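You operate a simulated robot arm through the tools that you are given. There is no shell and no other tool.

The job below is to be done with a simulated robot arm. You get a single attempt, and the scene is never put back.

Task
Shut the drain, fill the tank to the high line and skim the floating nuts into the small basket.
Fine: slide the skimmer back.

Only the result counts: the job must be done as asked and must still hold three seconds after the hand-in. Knocking over, shifting, dropping, spilling or breaking anything else fails it.

Robot
A 6-joint arm with a two-finger parallel gripper, fixed in place. Base frame: the origin is at the foot of the arm, x ahead of it, y to its left, z up; the work surface is at about z = 67.5. Readings come in cm, rad, newtons and seconds.
With the tool pointing down near the work surface it reaches from about 24 to 38 cm from the base axis. Its first joint turns from -2.897 to 2.897 rad. Payload 1.57 kg.
The tool frame sits at the grasp point between the pads (the TCP): z along the fingers, y along the line on which they close. The tips reach 3 cm beyond it. The gripper opens to 11 cm. The fingers are 2.4 cm wide and 1.2 cm thick; the gripper's body (4.8 by 11.2 cm) begins 7.8 cm behind the TCP.
Orientation is that of the tool frame in the base frame, as [roll, pitch, yaw] about the fixed x, y, z axes, in that order (R = Rz(yaw) Ry(pitch) Rx(roll)). With the fingers straight down and closing along the base's y, the tool's x points along the base's -x, its y along +y and its z along -z.

Tools
- The arm moves only by the tool play_rows. Its argument "plan" is a list of rows, each a list of 7 numbers: the shift along the tool's x, y, z in units of 300 mm (1.0 is 300 mm), then the turn, a rotation vector about the tool's x, y, z in units of 60 degrees (1.0 is 60 degrees), then the finger opening in cm, from 0 to 11. In form: [[x, y, z, wx, wy, wz, fingers], ...]. A call has 1 to 20 rows; each row is the pose to reach, as a shift and turn from the pose commanded when the call began, along the tool's axes at that moment. A call with a number of a shift or a turn outside -1 to 1 is refused whole. A row lasts 0.2 s, in which the tool goes at most 5 cm and 0.15 rad; a call with a longer step from one row to the next is refused whole, and so is a gripper value outside its range. A pose out of reach is approached as far as the arm can. The call stops where the force on the tool passes 50 N (or 10 N more than at its start, if that is more) or the arm is blocked; 0.2 s more then pass. The fingers move at their own pace (about 10.8 cm/s each) and stop on an object; they squeeze with about 43 N. The grip force told is the motor's: it shows also when the fingers shut on nothing. Time passes only in rows, and 0.2 s behind the last, so rows that repeat a pose let the fingers close. It gives the time, the measured TCP pose, the force on the tool (base axes), the opening and the grip force at its end, in the units of the frame above (readings bear some noise), with the torque about the TCP (base axes, N m) and any sound that the robot's microphone picked up, and new pictures: "pictures" is both (left out), scene, wrist or none.
- Cameras (640 x 400 px; columns grow to the right, rows downward): "scene" is fixed at [4.99, -64.99, 144.92]; the picture's right is [0.72, -0.70, 0.00], its down [-0.43, -0.44, -0.79] and it looks along [0.55, 0.56, -0.61] (base axes); focal length 214 px, centre (320, 200). "wrist" rides on the gripper at [7, 1.6, -14.1] in the tool frame; the picture's right is [-0.23, 0.97, 0.00], its down [-0.86, -0.20, -0.48] and it looks along [-0.47, -0.11, 0.88] (tool axes); focal length 222 px, centre (320, 200). There is no depth. A picture from a camera that has moved, and an enlarged one, comes with that camera's place and axes in the base frame and with its lens.
- move_column(by): slides the trunk up (or, below 0, down) by that many cm; the arm rides with it, the base frame stays. It gives what a move gives, with no picture.
- enlarge(camera, box): a new picture of the part [left, top, right, bottom] of that camera's present view, enlarged. It takes no simulated time.
- sign_off(): hands the job in; it is judged then, once.

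Places have to be worked out from the pictures, the camera data and where the tool is seen. Open the gripper and draw the arm clear of the work before you hand the job in, unless the task says otherwise.

The tools are called as a command line: name --pt "numbers of a row" for each row, then --argument value for the rest, lists and objects as JSON in quotes. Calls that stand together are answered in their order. play_rows: Moves the arm, as the interface text tells. Its arguments: {"type":"object","properties":{"plan":{"type":"array","items":{"type":"array","items":{"type":"number"}}},"pictures":{"type":"string","enum":["both","scene","wrist","none"]}},"required":["plan"]} The other tools are called the same way: move_column (by) slides the trunk up or down; enlarge (camera, box) takes an enlarged picture of a part of a camera's view; sign_off () hands the job in.

At the start:

```text
t: 0.0
ee_pos: [48.37, -23.76, 133.78]
tool_rot: [3.141, 0.001, 3.141]
force: [-1.3, 0.2, 0.6]
moment: [0.02, 0.01, 0.0]
opening: 11.02
gripper_force: 0.1
trunk travel left (down, up): [-47.5, 11.5]
```

scene: 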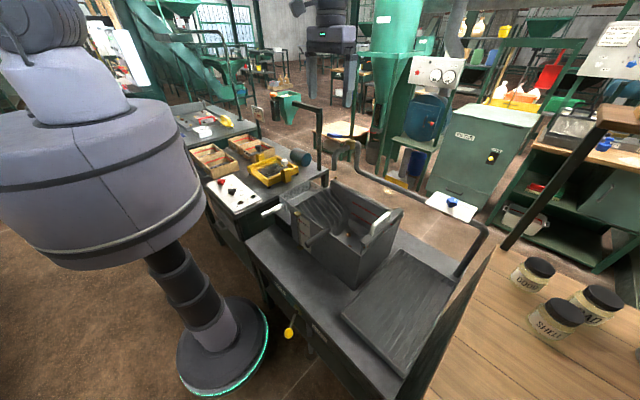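
wrist: 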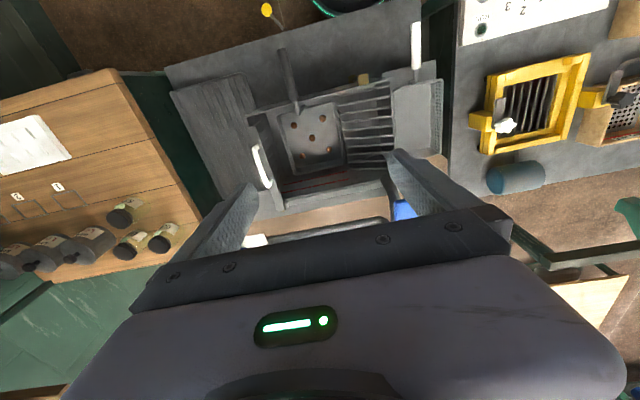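

The pictures show a tank with a skimmer and white handles, a yellow drain handle low in front, and a pipe with a blue valve. I'll enlarge several regions to identify the parts before moving.

enlarge --camera "scene" --box '[240, 160, 420, 280]'

enlarge --camera "scene" --box '[170, 90, 340, 210]'

enlarge --camera "scene" --box '[220, 240, 400, 400]'

enlarge --camera "scene" --box '[320, 120, 500, 260]'

enlarge --camera "wrist" --box '[160, 0, 460, 240]'

enlarge --camera "wrist" --box '[440, 0, 640, 200]'

```text
3.33 times, centred on (330, 220) of scene
camera zoom: at [4.99, -64.99, 144.92], right [0.72, -0.7, 0.0], down [-0.43, -0.44, -0.79], along [0.55, 0.56, -0.61], focal length 715 px, centre (287, 133)
```

zoom: 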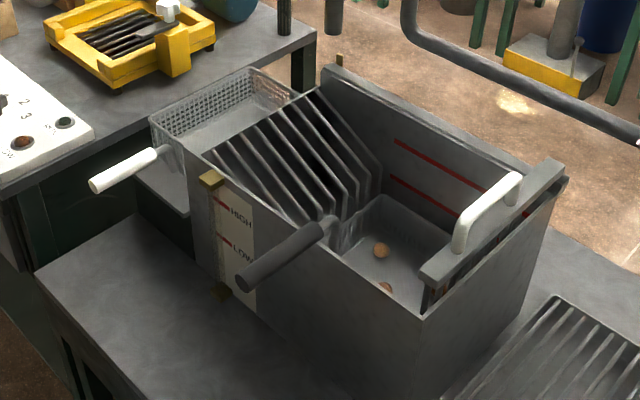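

```text
3.33 times, centred on (255, 150) of scene
camera zoom: at [4.99, -64.99, 144.92], right [0.72, -0.7, 0.0], down [-0.43, -0.44, -0.79], along [0.55, 0.56, -0.61], focal length 715 px, centre (537, 367)
```

zoom: 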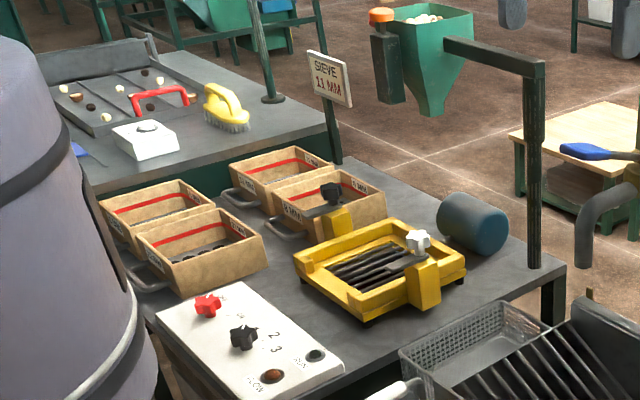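

```text
2.50 times, centred on (310, 320) of scene
camera zoom: at [4.99, -64.99, 144.92], right [0.72, -0.7, 0.0], down [-0.43, -0.44, -0.79], along [0.55, 0.56, -0.61], focal length 536 px, centre (345, -100)
```

zoom: 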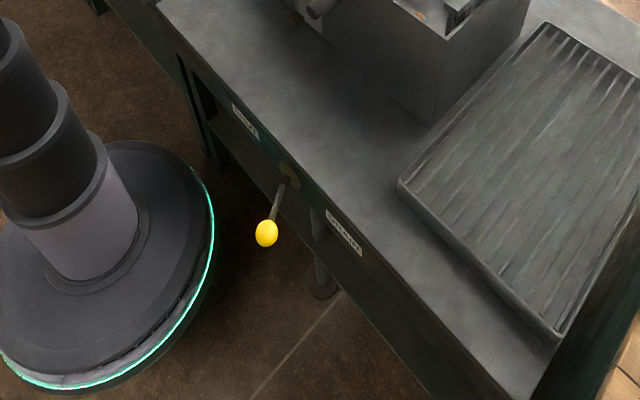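

```text
2.86 times, centred on (410, 190) of scene
camera zoom: at [4.99, -64.99, 144.92], right [0.72, -0.7, 0.0], down [-0.43, -0.44, -0.79], along [0.55, 0.56, -0.61], focal length 613 px, centre (63, 229)
```

zoom: 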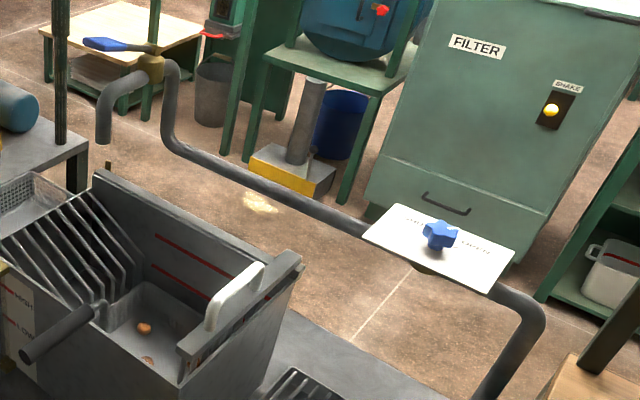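

```text
1.67 times, centred on (310, 120) of wrist
camera zoom: at [41.41, -22.13, 147.91], right [0.23, 0.97, 0.0], down [0.86, -0.2, 0.48], along [0.47, -0.11, -0.88], focal length 370 px, centre (337, 333)
```

zoom: 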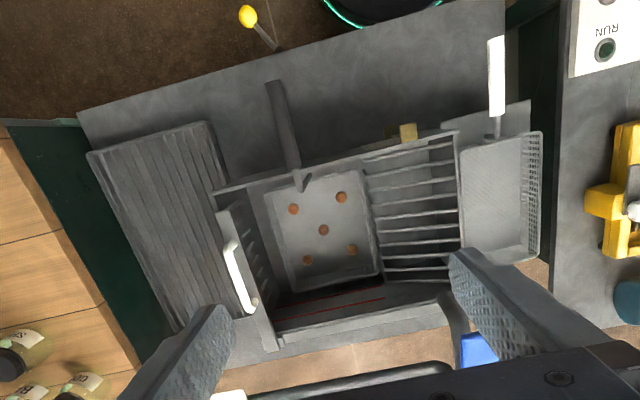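

```text
2.00 times, centred on (540, 100) of wrist
camera zoom: at [41.41, -22.13, 147.91], right [0.23, 0.97, 0.0], down [0.86, -0.2, 0.48], along [0.47, -0.11, -0.88], focal length 444 px, centre (-120, 400)
```

zoom: 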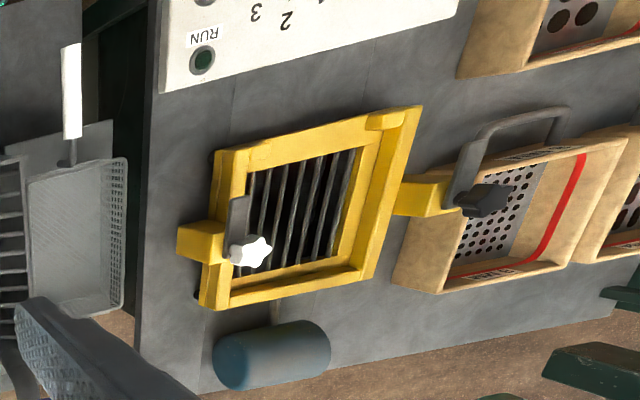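

I see the tank, sloped bars, nuts in an inner basket, small basket with white handle, and a blue knob on a white plate. I'll zoom in on labels: drain knob, blue valve plate, spout and level marks.

enlarge --camera "scene" --box '[420, 180, 500, 230]'

enlarge --camera "scene" --box '[320, 120, 400, 170]'

enlarge --camera "scene" --box '[260, 270, 390, 350]'

enlarge --camera "scene" --box '[285, 200, 335, 240]'

enlarge --camera "scene" --box '[310, 190, 410, 250]'

enlarge --camera "wrist" --box '[230, 70, 350, 210]'

enlarge --camera "wrist" --box '[340, 10, 460, 220]'

enlarge --camera "wrist" --box '[240, 0, 400, 110]'

```text
8.00 times, centred on (460, 205) of scene
camera zoom: at [4.99, -64.99, 144.92], right [0.72, -0.7, 0.0], down [-0.43, -0.44, -0.79], along [0.55, 0.56, -0.61], focal length 1716 px, centre (-800, 160)
```

zoom: 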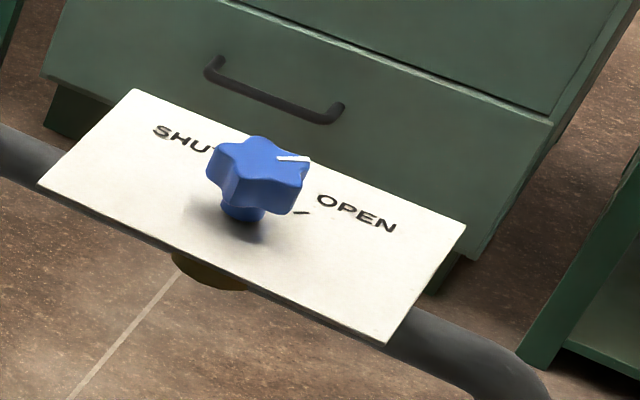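

```text
8.00 times, centred on (360, 145) of scene
camera zoom: at [4.99, -64.99, 144.92], right [0.72, -0.7, 0.0], down [-0.43, -0.44, -0.79], along [0.55, 0.56, -0.61], focal length 1716 px, centre (0, 640)
```

zoom: 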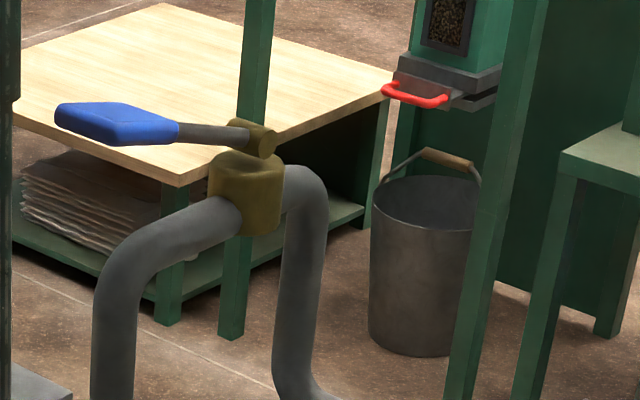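

```text
4.92 times, centred on (325, 310) of scene
camera zoom: at [4.99, -64.99, 144.92], right [0.72, -0.7, 0.0], down [-0.43, -0.44, -0.79], along [0.55, 0.56, -0.61], focal length 1056 px, centre (295, -342)
```

zoom: 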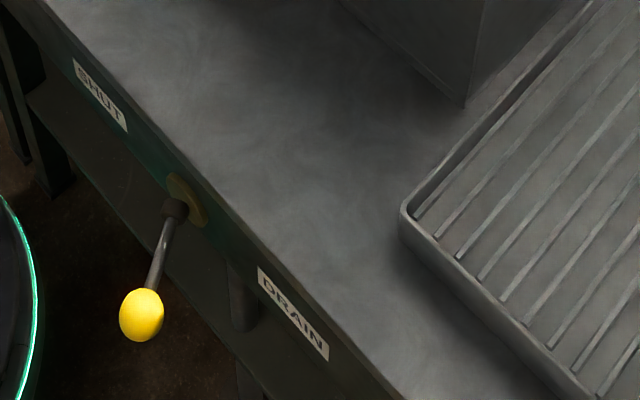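

```text
10.00 times, centred on (310, 220) of scene
camera zoom: at [4.99, -64.99, 144.92], right [0.72, -0.7, 0.0], down [-0.43, -0.44, -0.79], along [0.55, 0.56, -0.61], focal length 2145 px, centre (420, 0)
```

zoom: 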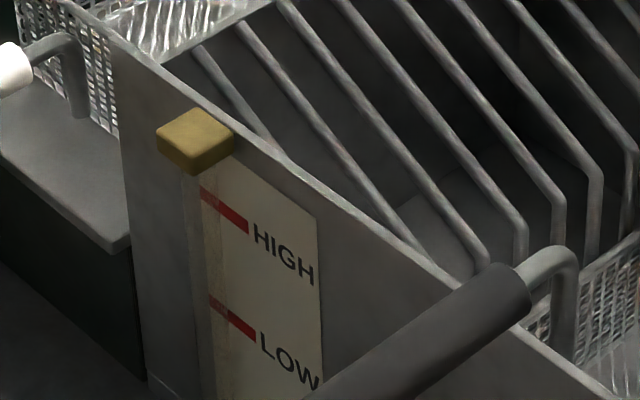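

```text
6.40 times, centred on (360, 220) of scene
camera zoom: at [4.99, -64.99, 144.92], right [0.72, -0.7, 0.0], down [-0.43, -0.44, -0.79], along [0.55, 0.56, -0.61], focal length 1373 px, centre (64, 72)
```

zoom: 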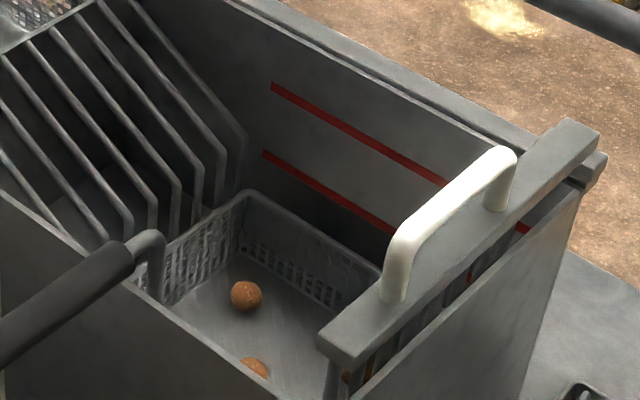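

```text
2.86 times, centred on (290, 140) of wrist
camera zoom: at [41.41, -22.13, 147.91], right [0.23, 0.97, 0.0], down [0.86, -0.2, 0.48], along [0.47, -0.11, -0.88], focal length 635 px, centre (406, 371)
```

zoom: 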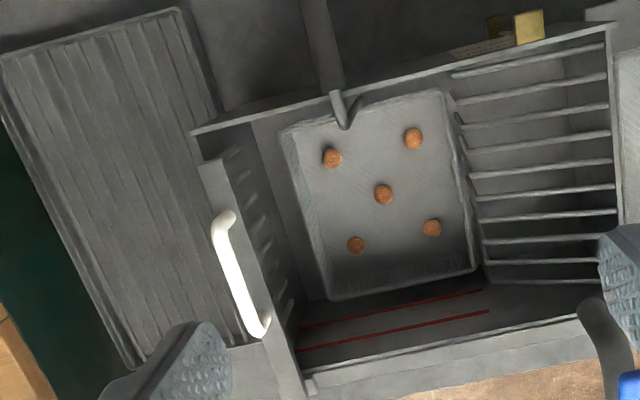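

```text
1.90 times, centred on (400, 115) of wrist
camera zoom: at [41.41, -22.13, 147.91], right [0.23, 0.97, 0.0], down [0.86, -0.2, 0.48], along [0.47, -0.11, -0.88], focal length 423 px, centre (168, 362)
```

zoom: 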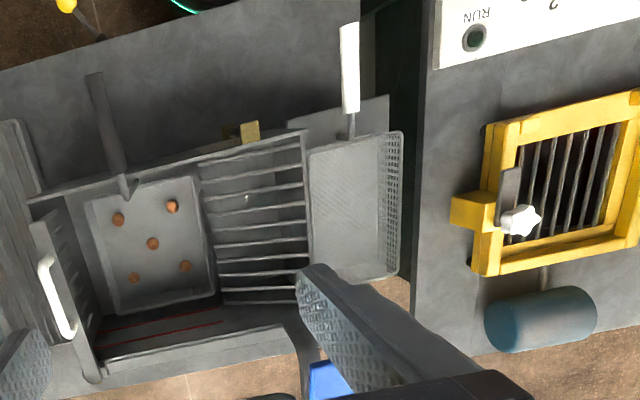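

```text
3.64 times, centred on (320, 55) of wrist
camera zoom: at [41.41, -22.13, 147.91], right [0.23, 0.97, 0.0], down [0.86, -0.2, 0.48], along [0.47, -0.11, -0.88], focal length 808 px, centre (320, 727)
```

zoom: 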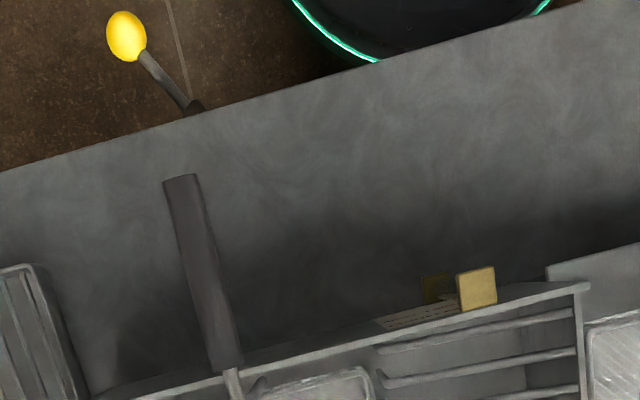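

Rough triangulation: drain knob near (19, -34, 57.6) swung toward DRAIN; skimmer handle near (51–63, -41, 94); valve plate near (84, -55, 94); blue spout lever near (65, -12, 114). I'll zoom in harder on the knob and lever before moving.

enlarge --camera "scene" --box '[436, 190, 476, 215]'

enlarge --camera "scene" --box '[324, 125, 364, 150]'

enlarge --camera "scene" --box '[280, 300, 312, 342]'

enlarge --camera "wrist" --box '[235, 160, 435, 260]'

enlarge --camera "scene" --box '[355, 200, 420, 245]'

enlarge --camera "scene" --box '[0, 0, 240, 150]'

```text
16.00 times, centred on (456, 202) of scene
camera zoom: at [4.99, -64.99, 144.92], right [0.72, -0.7, 0.0], down [-0.43, -0.44, -0.79], along [0.55, 0.56, -0.61], focal length 3432 px, centre (-1856, 160)
```

zoom: 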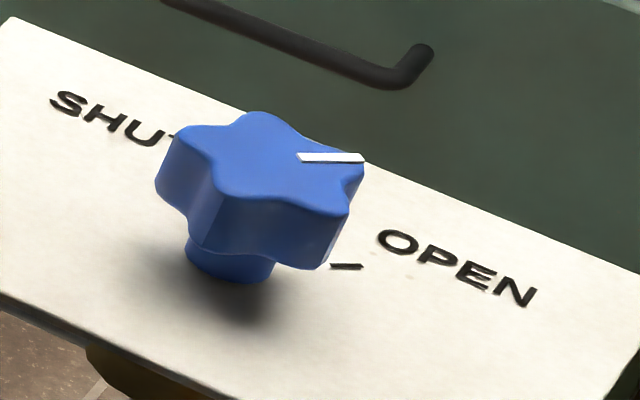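

```text
16.00 times, centred on (344, 138) of scene
camera zoom: at [4.99, -64.99, 144.92], right [0.72, -0.7, 0.0], down [-0.43, -0.44, -0.79], along [0.55, 0.56, -0.61], focal length 3432 px, centre (-64, 1200)
```

zoom: 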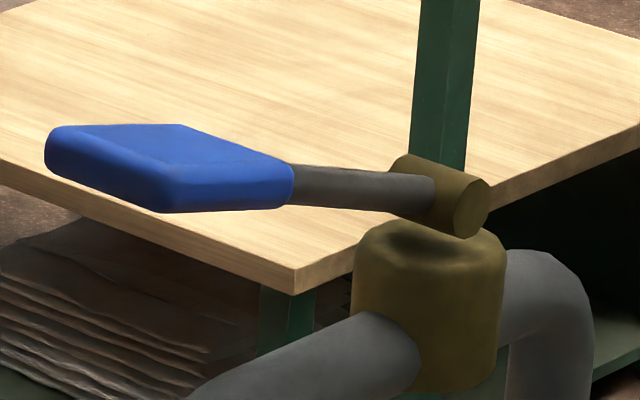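

```text
9.52 times, centred on (296, 321) of scene
camera zoom: at [4.99, -64.99, 144.92], right [0.72, -0.7, 0.0], down [-0.43, -0.44, -0.79], along [0.55, 0.56, -0.61], focal length 2043 px, centre (549, -952)
```

zoom: 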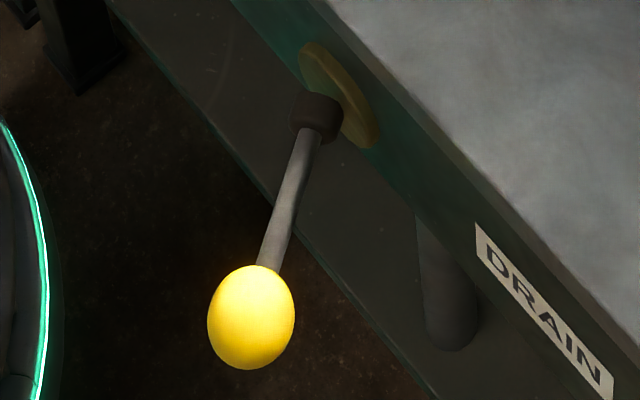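

```text
3.20 times, centred on (335, 210) of wrist
camera zoom: at [41.41, -22.13, 147.91], right [0.23, 0.97, 0.0], down [0.86, -0.2, 0.48], along [0.47, -0.11, -0.88], focal length 711 px, centre (272, 168)
```

zoom: 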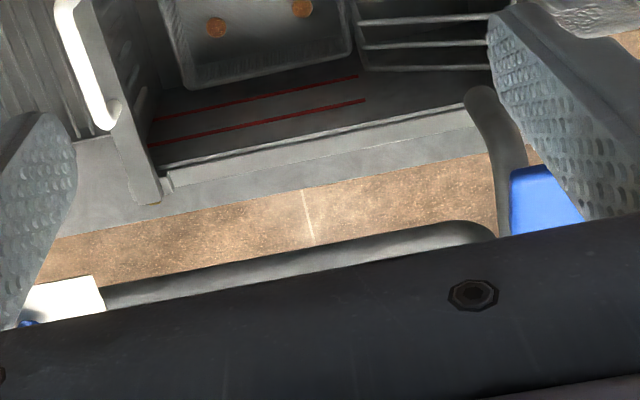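

```text
8.89 times, centred on (388, 222) of scene
camera zoom: at [4.99, -64.99, 144.92], right [0.72, -0.7, 0.0], down [-0.43, -0.44, -0.79], along [0.55, 0.56, -0.61], focal length 1906 px, centre (-280, 0)
```

zoom: 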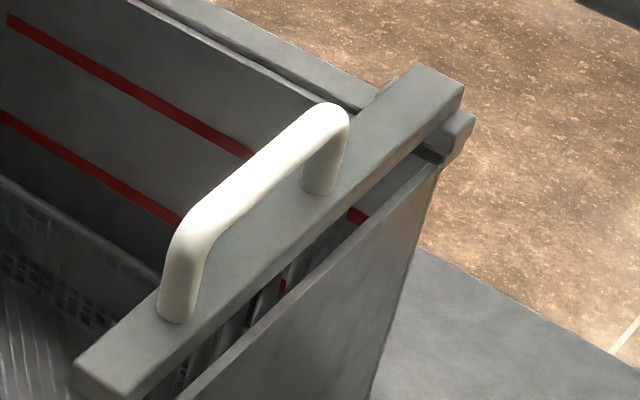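

```text
2.67 times, centred on (120, 75) of scene
camera zoom: at [4.99, -64.99, 144.92], right [0.72, -0.7, 0.0], down [-0.43, -0.44, -0.79], along [0.55, 0.56, -0.61], focal length 572 px, centre (853, 533)
```

zoom: 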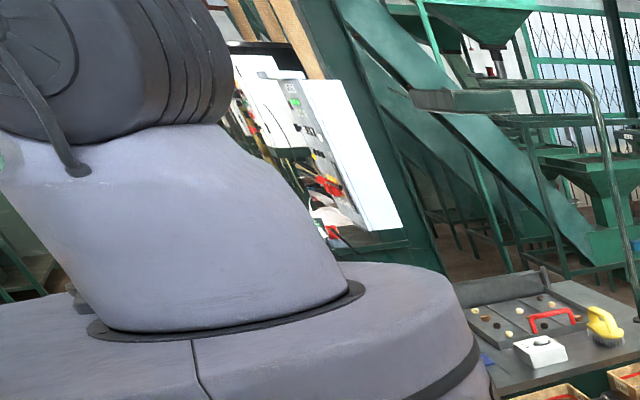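

The star knob's white mark lines up with the OPEN tick, so the supply is already open and the raised lever at the spout must be what holds the water. I'll first retract the arm sideways (toward -x, -y) at height, clear of the pipe, to get at the drain lever and see more.

play_rows --pt "0.1 -0.088 0 0 0 0 11" --pt "0.2 -0.177 0 0 0 0 11" --pt "0.3 -0.265 0 0 0 0 11" --pt "0.4 -0.353 0 0 0 0 11" --pt "0.5 -0.442 0 0 0 0 11" --pt "0.6 -0.53 0 0 0 0 11" --pt "0.7 -0.618 0 0 0 0 11" --pt "0.813 -0.707 0 0 0 0 11"

```text
t: 1.8
ee_pos: [23.57, -45.25, 133.79]
tool_rot: [3.139, -0.001, -3.141]
force: [0.2, 0.1, -0.4]
moment: [0.0, -0.04, -0.03]
opening: 11.0
gripper_force: 0.0
trunk travel left (down, up): [-47.5, 11.5]
camera wrist: at [16.64, -43.56, 147.83], right [0.23, 0.97, 0.0], down [0.85, -0.2, 0.48], along [0.47, -0.11, -0.88], focal length 222 px, centre (320, 200)
```

scene: 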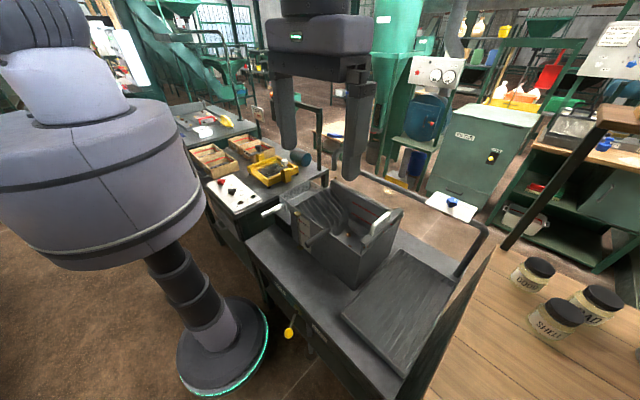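
wrist: 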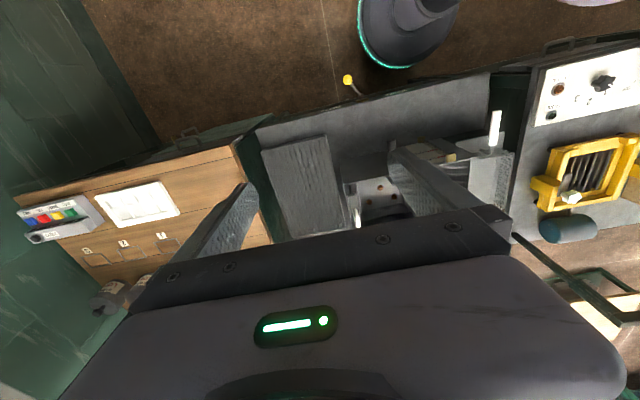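

The move tracked exactly. I'll now lower the column by 40 cm, keeping the tool at z≈94 in open air beside the bench front.

move_column --by -40

```text
t: 5.6
ee_pos: [23.92, -45.11, 93.71]
tool_rot: [-3.14, -0.001, 3.141]
force: [0.5, 0.1, -0.5]
moment: [-0.01, -0.02, 0.01]
opening: 10.99
gripper_force: 0.1
trunk travel left (down, up): [-7.5, 51.5]
```

Column lowered with no contact. I'll descend with closed fingers in front of the bench edge, to about (18.5, -42, 72), watching the lever.

play_rows --pt "0.03 0.017 0.12 0 0 0 5" --pt "0.06 0.034 0.24 0 0 0 0" --pt "0.09 0.051 0.36 0 0 0 0" --pt "0.12 0.07 0.48 0 0 0 0" --pt "0.15 0.087 0.6 0 0 0 0" --pt "0.18 0.1 0.72 0 0 0 0"

```text
t: 7.0
ee_pos: [18.41, -42.18, 72.07]
tool_rot: [3.141, 0.0, -3.14]
force: [0.2, 0.5, 0.4]
moment: [0.01, 0.01, -0.03]
opening: 0.0
gripper_force: 21.5
trunk travel left (down, up): [-7.5, 51.5]
camera wrist: at [11.45, -40.45, 86.09], right [0.23, 0.97, 0.0], down [0.85, -0.2, 0.48], along [0.47, -0.11, -0.88], focal length 222 px, centre (320, 200)
```

scene: 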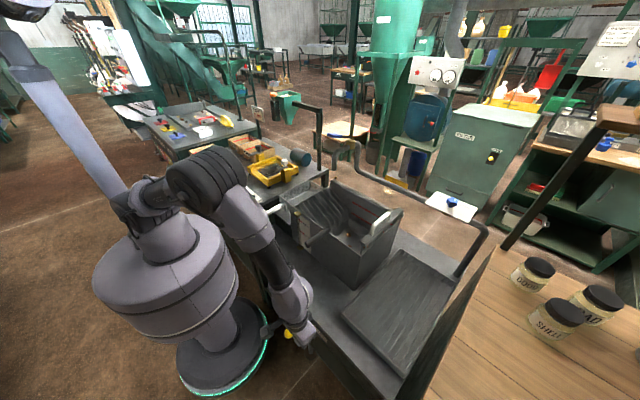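
wrist: 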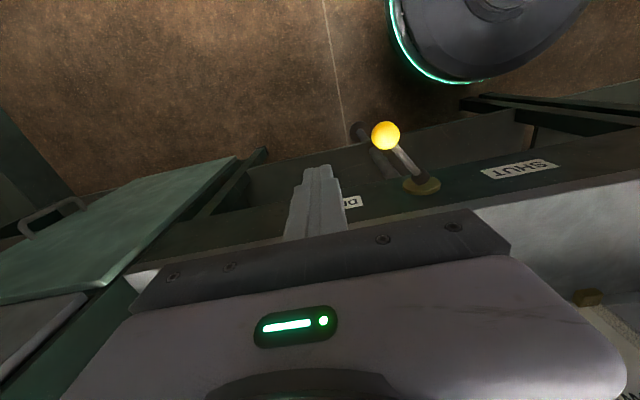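

The tool-down pose reaches here easily, and the knob re-measures at about (19.3, -34.1, 57.7), pointing toward DRAIN. I'll drop the closed fingers to tip height z≈54 on the -y side of the knob.

play_rows --pt "-0.004 0.01 0.125 0 0 0 0" --pt "-0.008 0.02 0.25 0 0 0 0" --pt "-0.013 0.03 0.375 0 0 0 0" --pt "-0.013 0.04 0.5 0 0 0 0"

```text
t: 8.0
ee_pos: [18.67, -40.77, 57.12]
tool_rot: [3.141, -0.001, 3.141]
force: [0.8, 0.5, 0.4]
moment: [0.01, -0.02, -0.03]
opening: 0.02
gripper_force: 21.3
trunk travel left (down, up): [-7.5, 51.5]
camera wrist: at [11.74, -39.1, 71.18], right [0.23, 0.97, 0.0], down [0.85, -0.2, 0.48], along [0.47, -0.11, -0.88], focal length 222 px, centre (320, 200)
```

scene: 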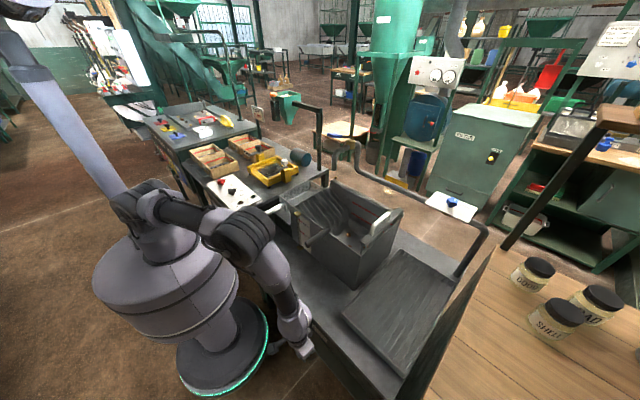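
wrist: 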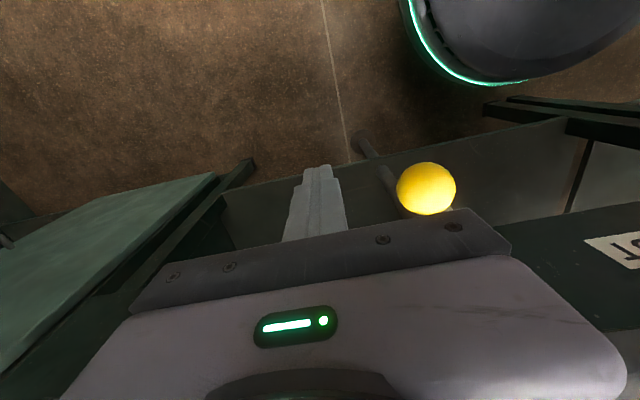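

Fingers are beside the yellow knob. I'll now push slowly in +y so the knob swings toward SHUT, stopping if force rises.

play_rows --pt "0 0.033 0 0 0 0 0" --pt "0 0.067 0 0 0 0 0" --pt "0 0.1 0 0 0 0 0" --pt "0 0.118 0 0 0 0 0" --pt "0 0.137 0 0 0 0 0" --pt "0 0.155 0 0 0 0 0" --pt "0 0.173 0 0 0 0 0" --pt "0 0.192 0 0 0 0 0" --pt "0 0.21 0 0 0 0 0" --pt "0 0.228 0 0 0 0 0" --pt "0 0.247 0 0 0 0 0" --pt "0 0.265 0 0 0 0 0" --pt "0 0.283 0 0 0 0 0" --pt "0 0.302 0 0 0 0 0" --pt "0 0.32 0 0 0 0 0" --pt "0 0.33 0 0 0 0 0"

```text
t: 11.4
ee_pos: [18.69, -30.96, 57.0]
tool_rot: [3.141, -0.001, -3.14]
force: [-0.2, -0.4, -0.6]
moment: [-0.02, 0.0, 0.01]
opening: 0.01
gripper_force: 21.5
trunk travel left (down, up): [-7.5, 51.5]
camera wrist: at [11.81, -29.3, 71.25], right [0.23, 0.97, 0.0], down [0.86, -0.2, 0.48], along [0.47, -0.11, -0.88], focal length 222 px, centre (320, 200)
```

scene: 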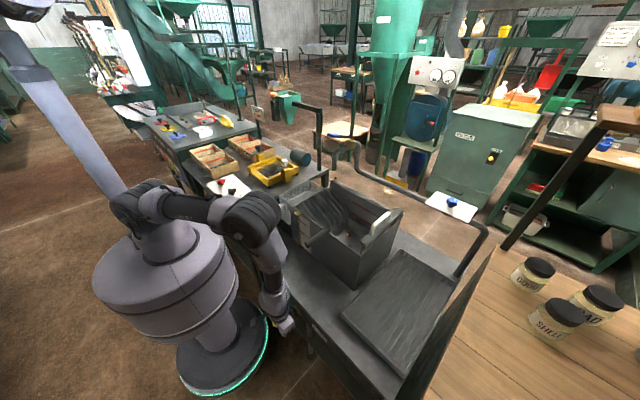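
wrist: 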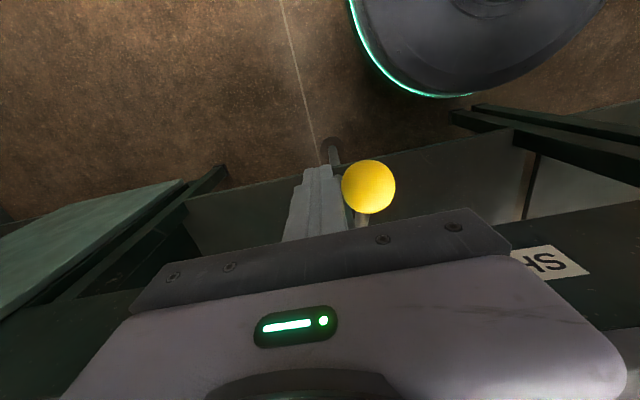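

The knob moved freely and is now around (18.8, -27.6), past centre toward SHUT; force is near zero so no stop yet. I'll keep pushing gently until resistance shows.

play_rows --pt "0 0.013 0 0 0 0 0" --pt "0 0.027 0 0 0 0 0" --pt "-0.003 0.04 0 0 0 0 0" --pt "-0.006 0.053 0 0 0 0 0" --pt "-0.009 0.067 0 0 0 0 0" --pt "-0.012 0.08 0 0 0 0 0" --pt "-0.015 0.093 0 0 0 0 0" --pt "-0.018 0.107 0 0 0 0 0" --pt "-0.021 0.12 0 0 0 0 0" --pt "-0.024 0.133 0 0 0 0 0"

```text
t: 13.0
ee_pos: [19.42, -29.06, 57.27]
tool_rot: [-3.131, 0.008, 3.139]
force: [-3.0, -17.5, 0.8]
moment: [0.22, -0.02, 0.1]
opening: 0.0
gripper_force: 21.0
trunk travel left (down, up): [-7.5, 51.5]
stopped in row 7: the force on the tool passed its limit at 57 N (the readings are from after the stop); the commanded pose is now the measured one
camera wrist: at [12.37, -27.11, 71.27], right [0.23, 0.97, -0.01], down [0.85, -0.2, 0.49], along [0.47, -0.12, -0.87], focal length 222 px, centre (320, 200)
```

scene: 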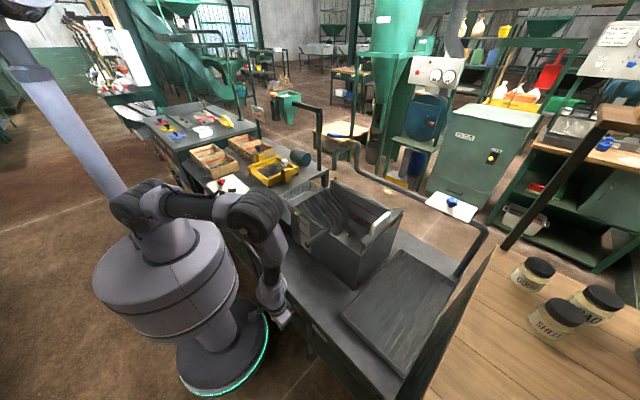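
wrist: 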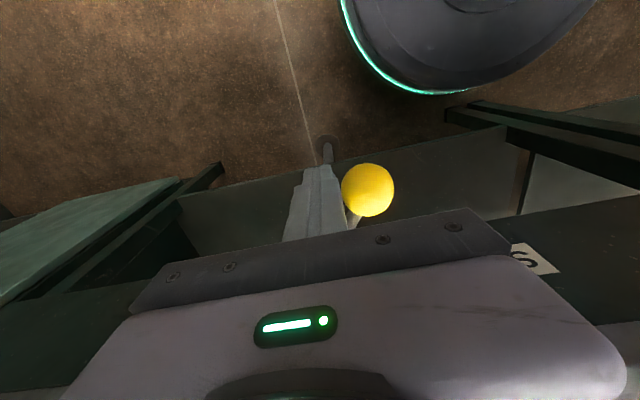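

Resistance hit 57 N with the lever about 40° over toward SHUT, so it is at its stop. I'll back off in -y, then rise clear of the bench.

play_rows --pt "0.01 -0.06 0 0 0 0 0" --pt "0.03 -0.16 0 0 0 0 0" --pt "0.03 -0.18 -0.13 0 0 0 0" --pt "0.03 -0.18 -0.28 0 0 0 0" --pt "0.03 -0.18 -0.43 0 0 0 0" --pt "0.03 -0.18 -0.58 0 0 0 0" --pt "0.03 -0.18 -0.73 0 0 0 0" --pt "0.03 -0.18 -0.88 0 0 0 0" --pt "0.03 -0.18 -1.0 0 0 0 0"

enlarge --camera "scene" --box '[260, 260, 350, 350]'

enlarge --camera "wrist" --box '[330, 20, 570, 220]'

```text
t: 15.0
ee_pos: [18.48, -33.71, 87.21]
tool_rot: [-3.134, 0.004, 3.139]
force: [-0.6, 0.2, -0.6]
moment: [0.03, 0.0, -0.02]
opening: 0.0
gripper_force: 21.2
trunk travel left (down, up): [-7.5, 51.5]
camera wrist: at [11.42, -31.83, 101.27], right [0.23, 0.97, -0.01], down [0.85, -0.2, 0.48], along [0.47, -0.12, -0.88], focal length 222 px, centre (320, 200)
```

scene: 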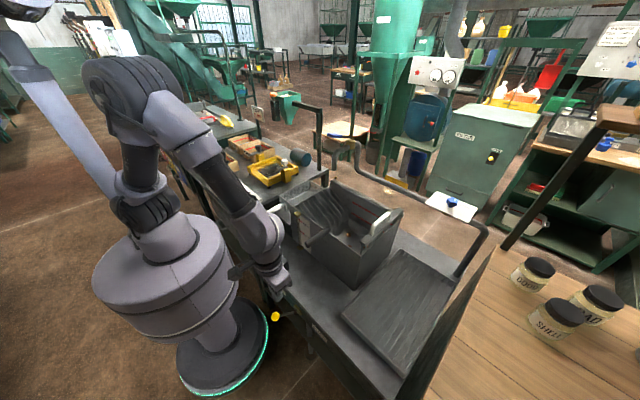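
wrist: 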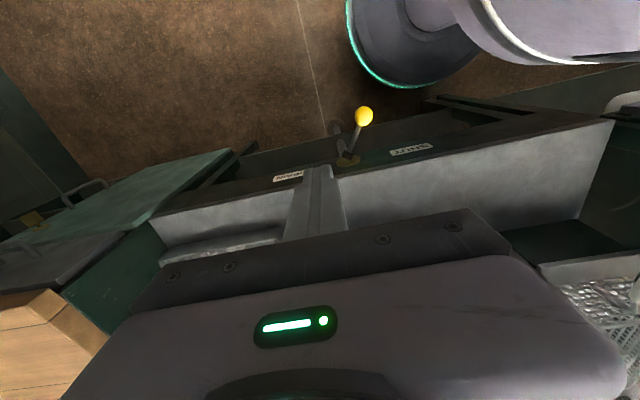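

```text
4.44 times, centred on (305, 305) of scene
camera zoom: at [4.99, -64.99, 144.92], right [0.72, -0.7, 0.0], down [-0.43, -0.44, -0.79], along [0.55, 0.56, -0.61], focal length 953 px, centre (387, -267)
```

zoom: 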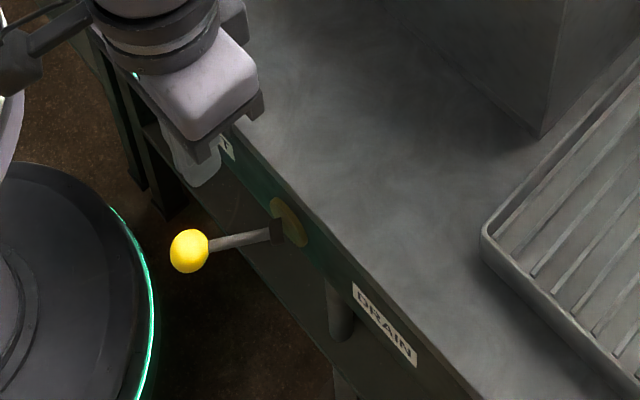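

```text
2.00 times, centred on (450, 120) of wrist
camera zoom: at [11.42, -31.83, 101.27], right [0.23, 0.97, -0.01], down [0.85, -0.2, 0.48], along [0.47, -0.12, -0.88], focal length 444 px, centre (60, 360)
```

zoom: 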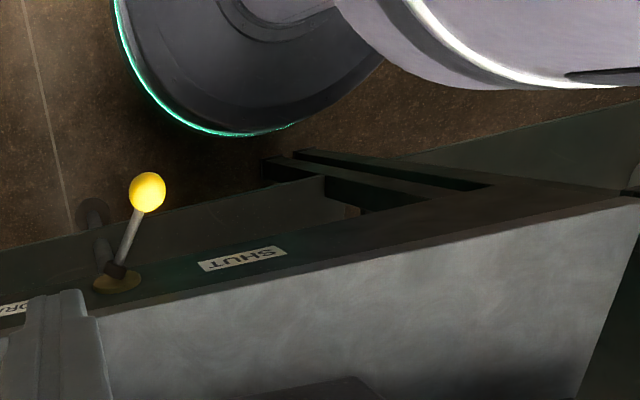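

The drain lever now points at SHUT against its stop. Next I'll raise the column 15 cm, then swing over toward the blue spout lever at about z 128, well above everything.

move_column --by 15

play_rows --pt "0 0.0 -0.15 0 0 0 0" --pt "-0.02 0.02 -0.3 0 0 0 0" --pt "-0.1 0.08 -0.42 0 0 0 0" --pt "-0.2 0.16 -0.5 0 0 0 0" --pt "-0.3 0.24 -0.58 0 0 0 0" --pt "-0.4 0.32 -0.66 0 0 0 0" --pt "-0.5 0.4 -0.74 0 0 0 0" --pt "-0.6 0.48 -0.8 0 0 0 0" --pt "-0.7 0.56 -0.83 0 0 0 0" --pt "-0.8 0.64 -0.85 0 0 0 0"

```text
t: 16.8
ee_pos: [18.41, -33.76, 102.05]
tool_rot: [-3.133, 0.005, 3.141]
force: [-0.4, -0.3, -0.3]
moment: [0.03, 0.02, -0.02]
opening: 0.01
gripper_force: 21.8
trunk travel left (down, up): [-22.5, 36.5]
```

```text
t: 19.0
ee_pos: [42.59, -14.14, 127.61]
tool_rot: [-3.132, 0.003, 3.141]
force: [0.8, 0.6, 0.0]
moment: [0.0, 0.04, 0.01]
opening: 0.0
gripper_force: 21.3
trunk travel left (down, up): [-22.5, 36.5]
camera wrist: at [35.55, -12.37, 141.74], right [0.23, 0.97, -0.01], down [0.85, -0.2, 0.48], along [0.47, -0.12, -0.88], focal length 222 px, centre (320, 200)
```

scene: 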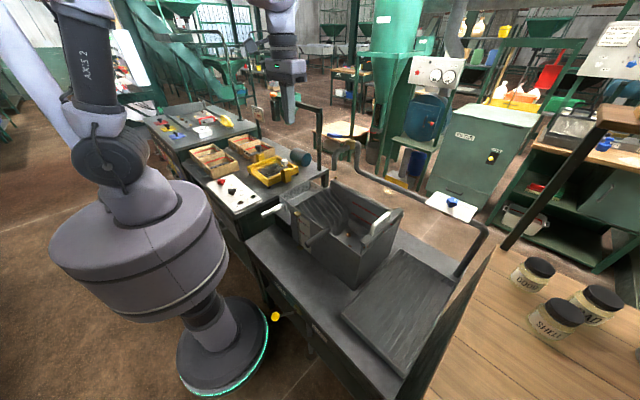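
wrist: 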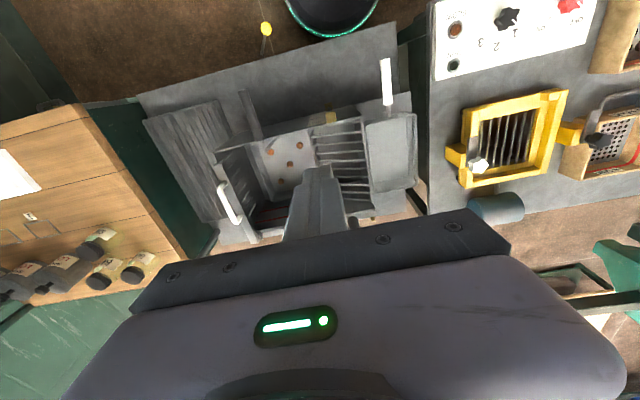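

I'm above the tank front at z≈128. I'll open the fingers and go forward to x≈57 so the wrist camera can look between them at the blue lever.

play_rows --pt "-0.12 0.014 -0.01 0 0 0 6" --pt "-0.24 0.028 -0.02 0 0 0 11" --pt "-0.36 0.042 -0.02 0 0 0 11" --pt "-0.48 0.055 -0.02 0 0 0 11" --pt "-0.48 0.055 -0.02 0 0 0 11" --pt "-0.48 0.055 -0.02 0 0 0 11"

enlarge --camera "wrist" --box '[200, 80, 440, 250]'

enlarge --camera "scene" --box '[300, 60, 420, 190]'

```text
t: 20.4
ee_pos: [56.79, -12.72, 128.06]
tool_rot: [-3.133, 0.004, 3.14]
force: [-0.4, 0.0, 0.1]
moment: [0.01, 0.0, 0.0]
opening: 10.98
gripper_force: 0.0
trunk travel left (down, up): [-22.5, 36.5]
camera wrist: at [49.8, -10.85, 142.13], right [0.23, 0.97, -0.01], down [0.85, -0.2, 0.48], along [0.47, -0.12, -0.88], focal length 222 px, centre (320, 200)
```

scene: 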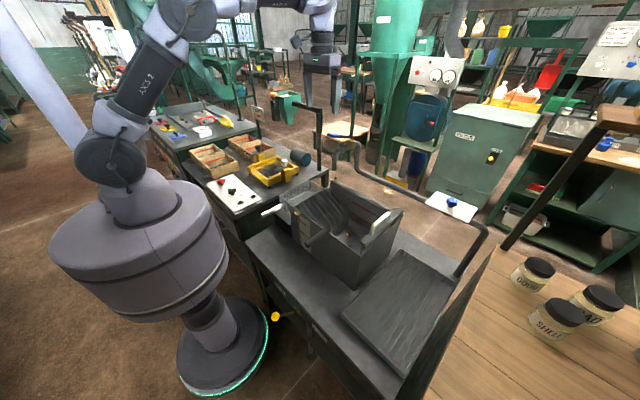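
wrist: 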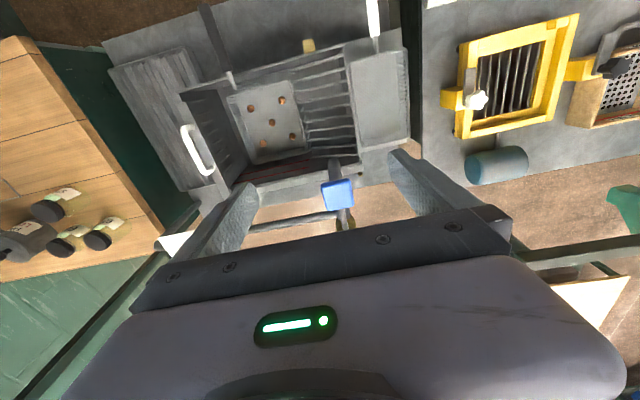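

```text
2.35 times, centred on (320, 165) of wrist
camera zoom: at [49.8, -10.85, 142.13], right [0.23, 0.97, -0.01], down [0.85, -0.2, 0.48], along [0.47, -0.12, -0.88], focal length 523 px, centre (320, 282)
```

zoom: 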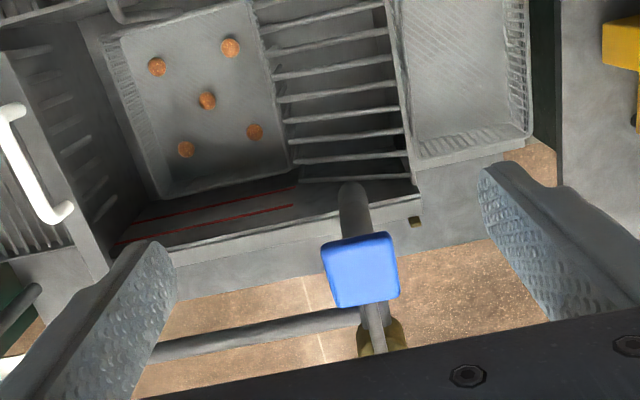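

```text
3.08 times, centred on (360, 125) of scene
camera zoom: at [4.99, -64.99, 144.92], right [0.72, -0.7, 0.0], down [-0.43, -0.44, -0.79], along [0.55, 0.56, -0.61], focal length 660 px, centre (197, 431)
```

zoom: 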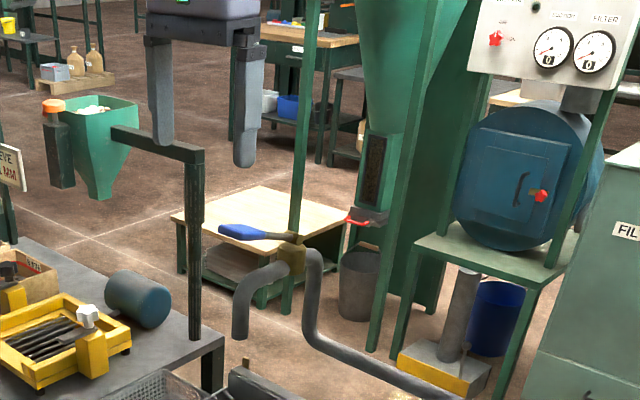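

The wrist view shows the blue handle at about x 61.4–68, y -12.1, pointing toward me over the spout pipe. I'll close the fingers, position over x≈63.5 and press down gently to test the lever.

play_rows --pt "-0.11 0.01 0.05 0 0 0 5" --pt "-0.223 0.02 0.12 0 0 0 0" --pt "-0.223 0.02 0.19 0 0 0 0" --pt "-0.223 0.02 0.23 0 0 0 0" --pt "-0.223 0.02 0.26 0 0 0 0" --pt "-0.223 0.02 0.28 0 0 0 0" --pt "-0.223 0.02 0.3 0 0 0 0" --pt "-0.223 0.02 0.315 0 0 0 0" --pt "-0.223 0.02 0.33 0 0 0 0" --pt "-0.223 0.02 0.345 0 0 0 0"

enlarge --camera "scene" --box '[300, 60, 420, 190]'

```text
t: 22.6
ee_pos: [65.0, -12.39, 118.87]
tool_rot: [-3.133, 0.003, 3.14]
force: [1.3, 0.7, 0.0]
moment: [0.0, -0.02, 0.01]
opening: 0.01
gripper_force: 21.7
out of reach, approached as far as the arm can: row 2, 4, 5, 6, 7, 8, 9, 10
trunk travel left (down, up): [-22.5, 36.5]
camera wrist: at [57.92, -10.66, 132.92], right [0.23, 0.97, -0.01], down [0.85, -0.2, 0.48], along [0.47, -0.12, -0.88], focal length 222 px, centre (320, 200)
```

scene: 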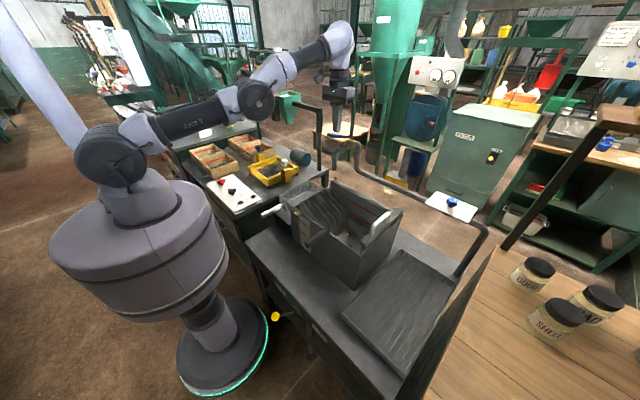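
wrist: 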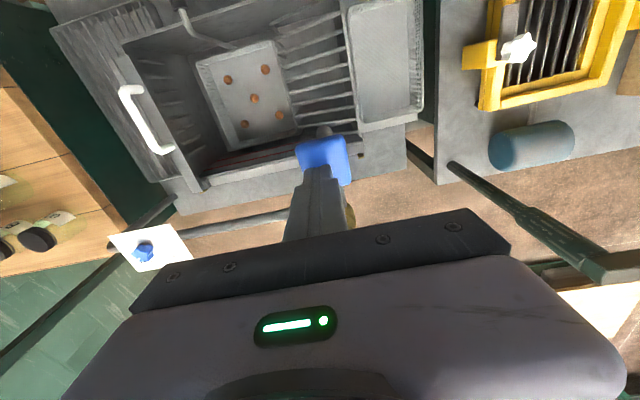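

```text
3.08 times, centred on (360, 125) of scene
camera zoom: at [4.99, -64.99, 144.92], right [0.72, -0.7, 0.0], down [-0.43, -0.44, -0.79], along [0.55, 0.56, -0.61], focal length 660 px, centre (197, 431)
```

zoom: 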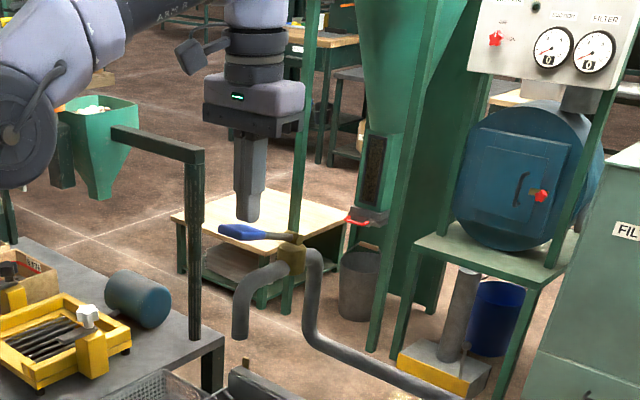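

The arm nearly straightened out here (out-of-reach notes), and no real contact was made with the lever yet. I'll back up and tilt the tool 30° outward to gain reach before pressing.

play_rows --pt "0.07 0 -0.08 0 0 0 0" --pt "0.16 0 -0.16 0 0 0 0" --pt "0.27 0 -0.2 0 -0.1 0 0" --pt "0.27 0 -0.2 0 -0.2 0 0" --pt "0.27 0 -0.2 0 -0.3 0 0" --pt "0.27 0 -0.2 0 -0.4 0 0" --pt "0.27 0 -0.2 0 -0.5 0 0"

```text
t: 24.2
ee_pos: [60.63, -12.9, 128.93]
tool_rot: [-3.138, 0.005, -3.139]
force: [0.2, 0.5, -0.1]
moment: [0.03, -0.04, -0.01]
opening: 0.01
gripper_force: 21.5
out of reach, approached as far as the arm can: row 1, 2, 3, 4, 5, 6, 7
trunk travel left (down, up): [-22.5, 36.5]
camera wrist: at [53.54, -11.28, 143.01], right [0.22, 0.97, 0.0], down [0.85, -0.19, 0.48], along [0.47, -0.11, -0.88], focal length 222 px, centre (320, 200)
```

scene: 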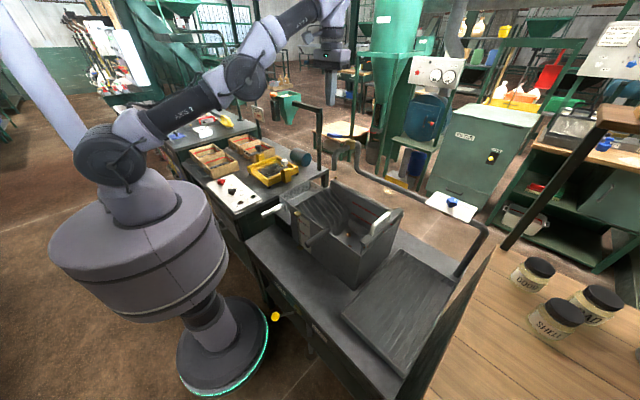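
wrist: 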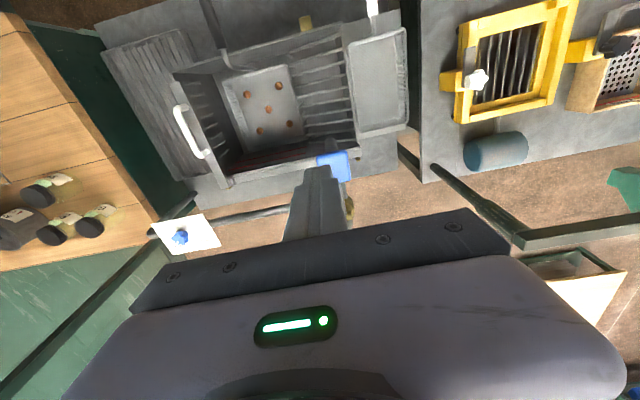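

The solver got stuck near full stretch without tilting. I'll retract toward -x with the tool still vertical to get back into comfortable reach, then tilt there.

play_rows --pt "0.1 0 0 0 0 0 0" --pt "0.2 0 0 0 0 0 0" --pt "0.3 0 0 0 0 0 0" --pt "0.4 0 0 0 0 0 0" --pt "0.4 0 0 0 0 0 0" --pictures "scene"

```text
t: 25.4
ee_pos: [48.15, -13.14, 129.04]
tool_rot: [-3.136, 0.011, -3.141]
force: [-1.3, 0.0, 1.5]
moment: [-0.05, -0.13, 0.0]
opening: 0.0
gripper_force: 21.7
out of reach, approached as far as the arm can: row 1, 2, 3
trunk travel left (down, up): [-22.5, 36.5]
```

scene: 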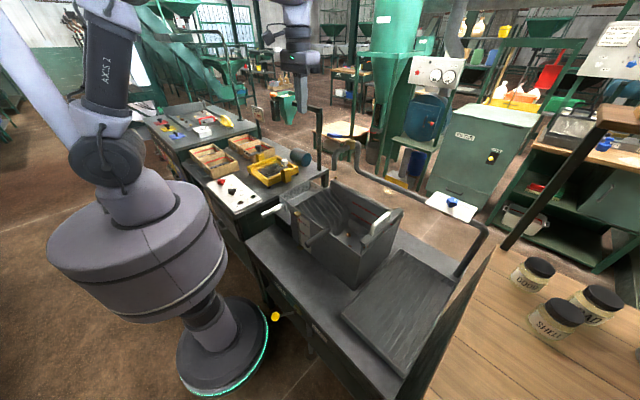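

Back in elbow-up posture at (48, -13, 129). Now I'll try tilting the fingers outward (+x) by 30° here.

play_rows --pt "0.03 0 0 0 -0.1 0 0" --pt "0.06 0 0 0 -0.2 0 0" --pt "0.09 0 0 0 -0.3 0 0" --pt "0.12 0 0 0 -0.4 0 0" --pt "0.12 0 0 0 -0.5 0 0"

```text
t: 26.6
ee_pos: [45.12, -13.1, 128.77]
tool_rot: [-3.137, 0.53, -3.136]
force: [-0.5, -0.4, -0.2]
moment: [0.0, -0.02, -0.01]
opening: 0.03
gripper_force: 20.8
trunk travel left (down, up): [-22.5, 36.5]
camera wrist: at [31.99, -11.45, 137.36], right [0.19, 0.97, 0.11], down [0.5, -0.19, 0.85], along [0.85, -0.11, -0.52], focal length 222 px, centre (320, 200)
```

scene: 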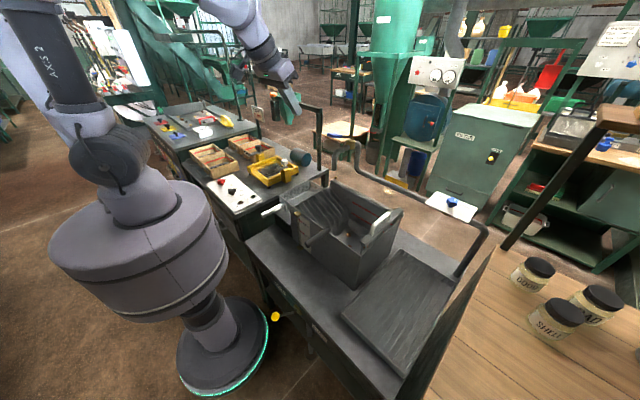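
wrist: 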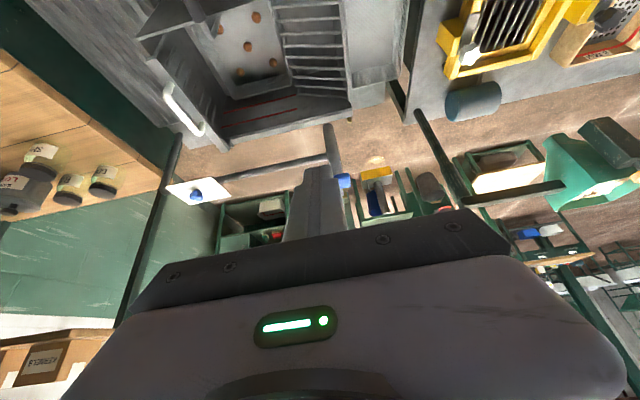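

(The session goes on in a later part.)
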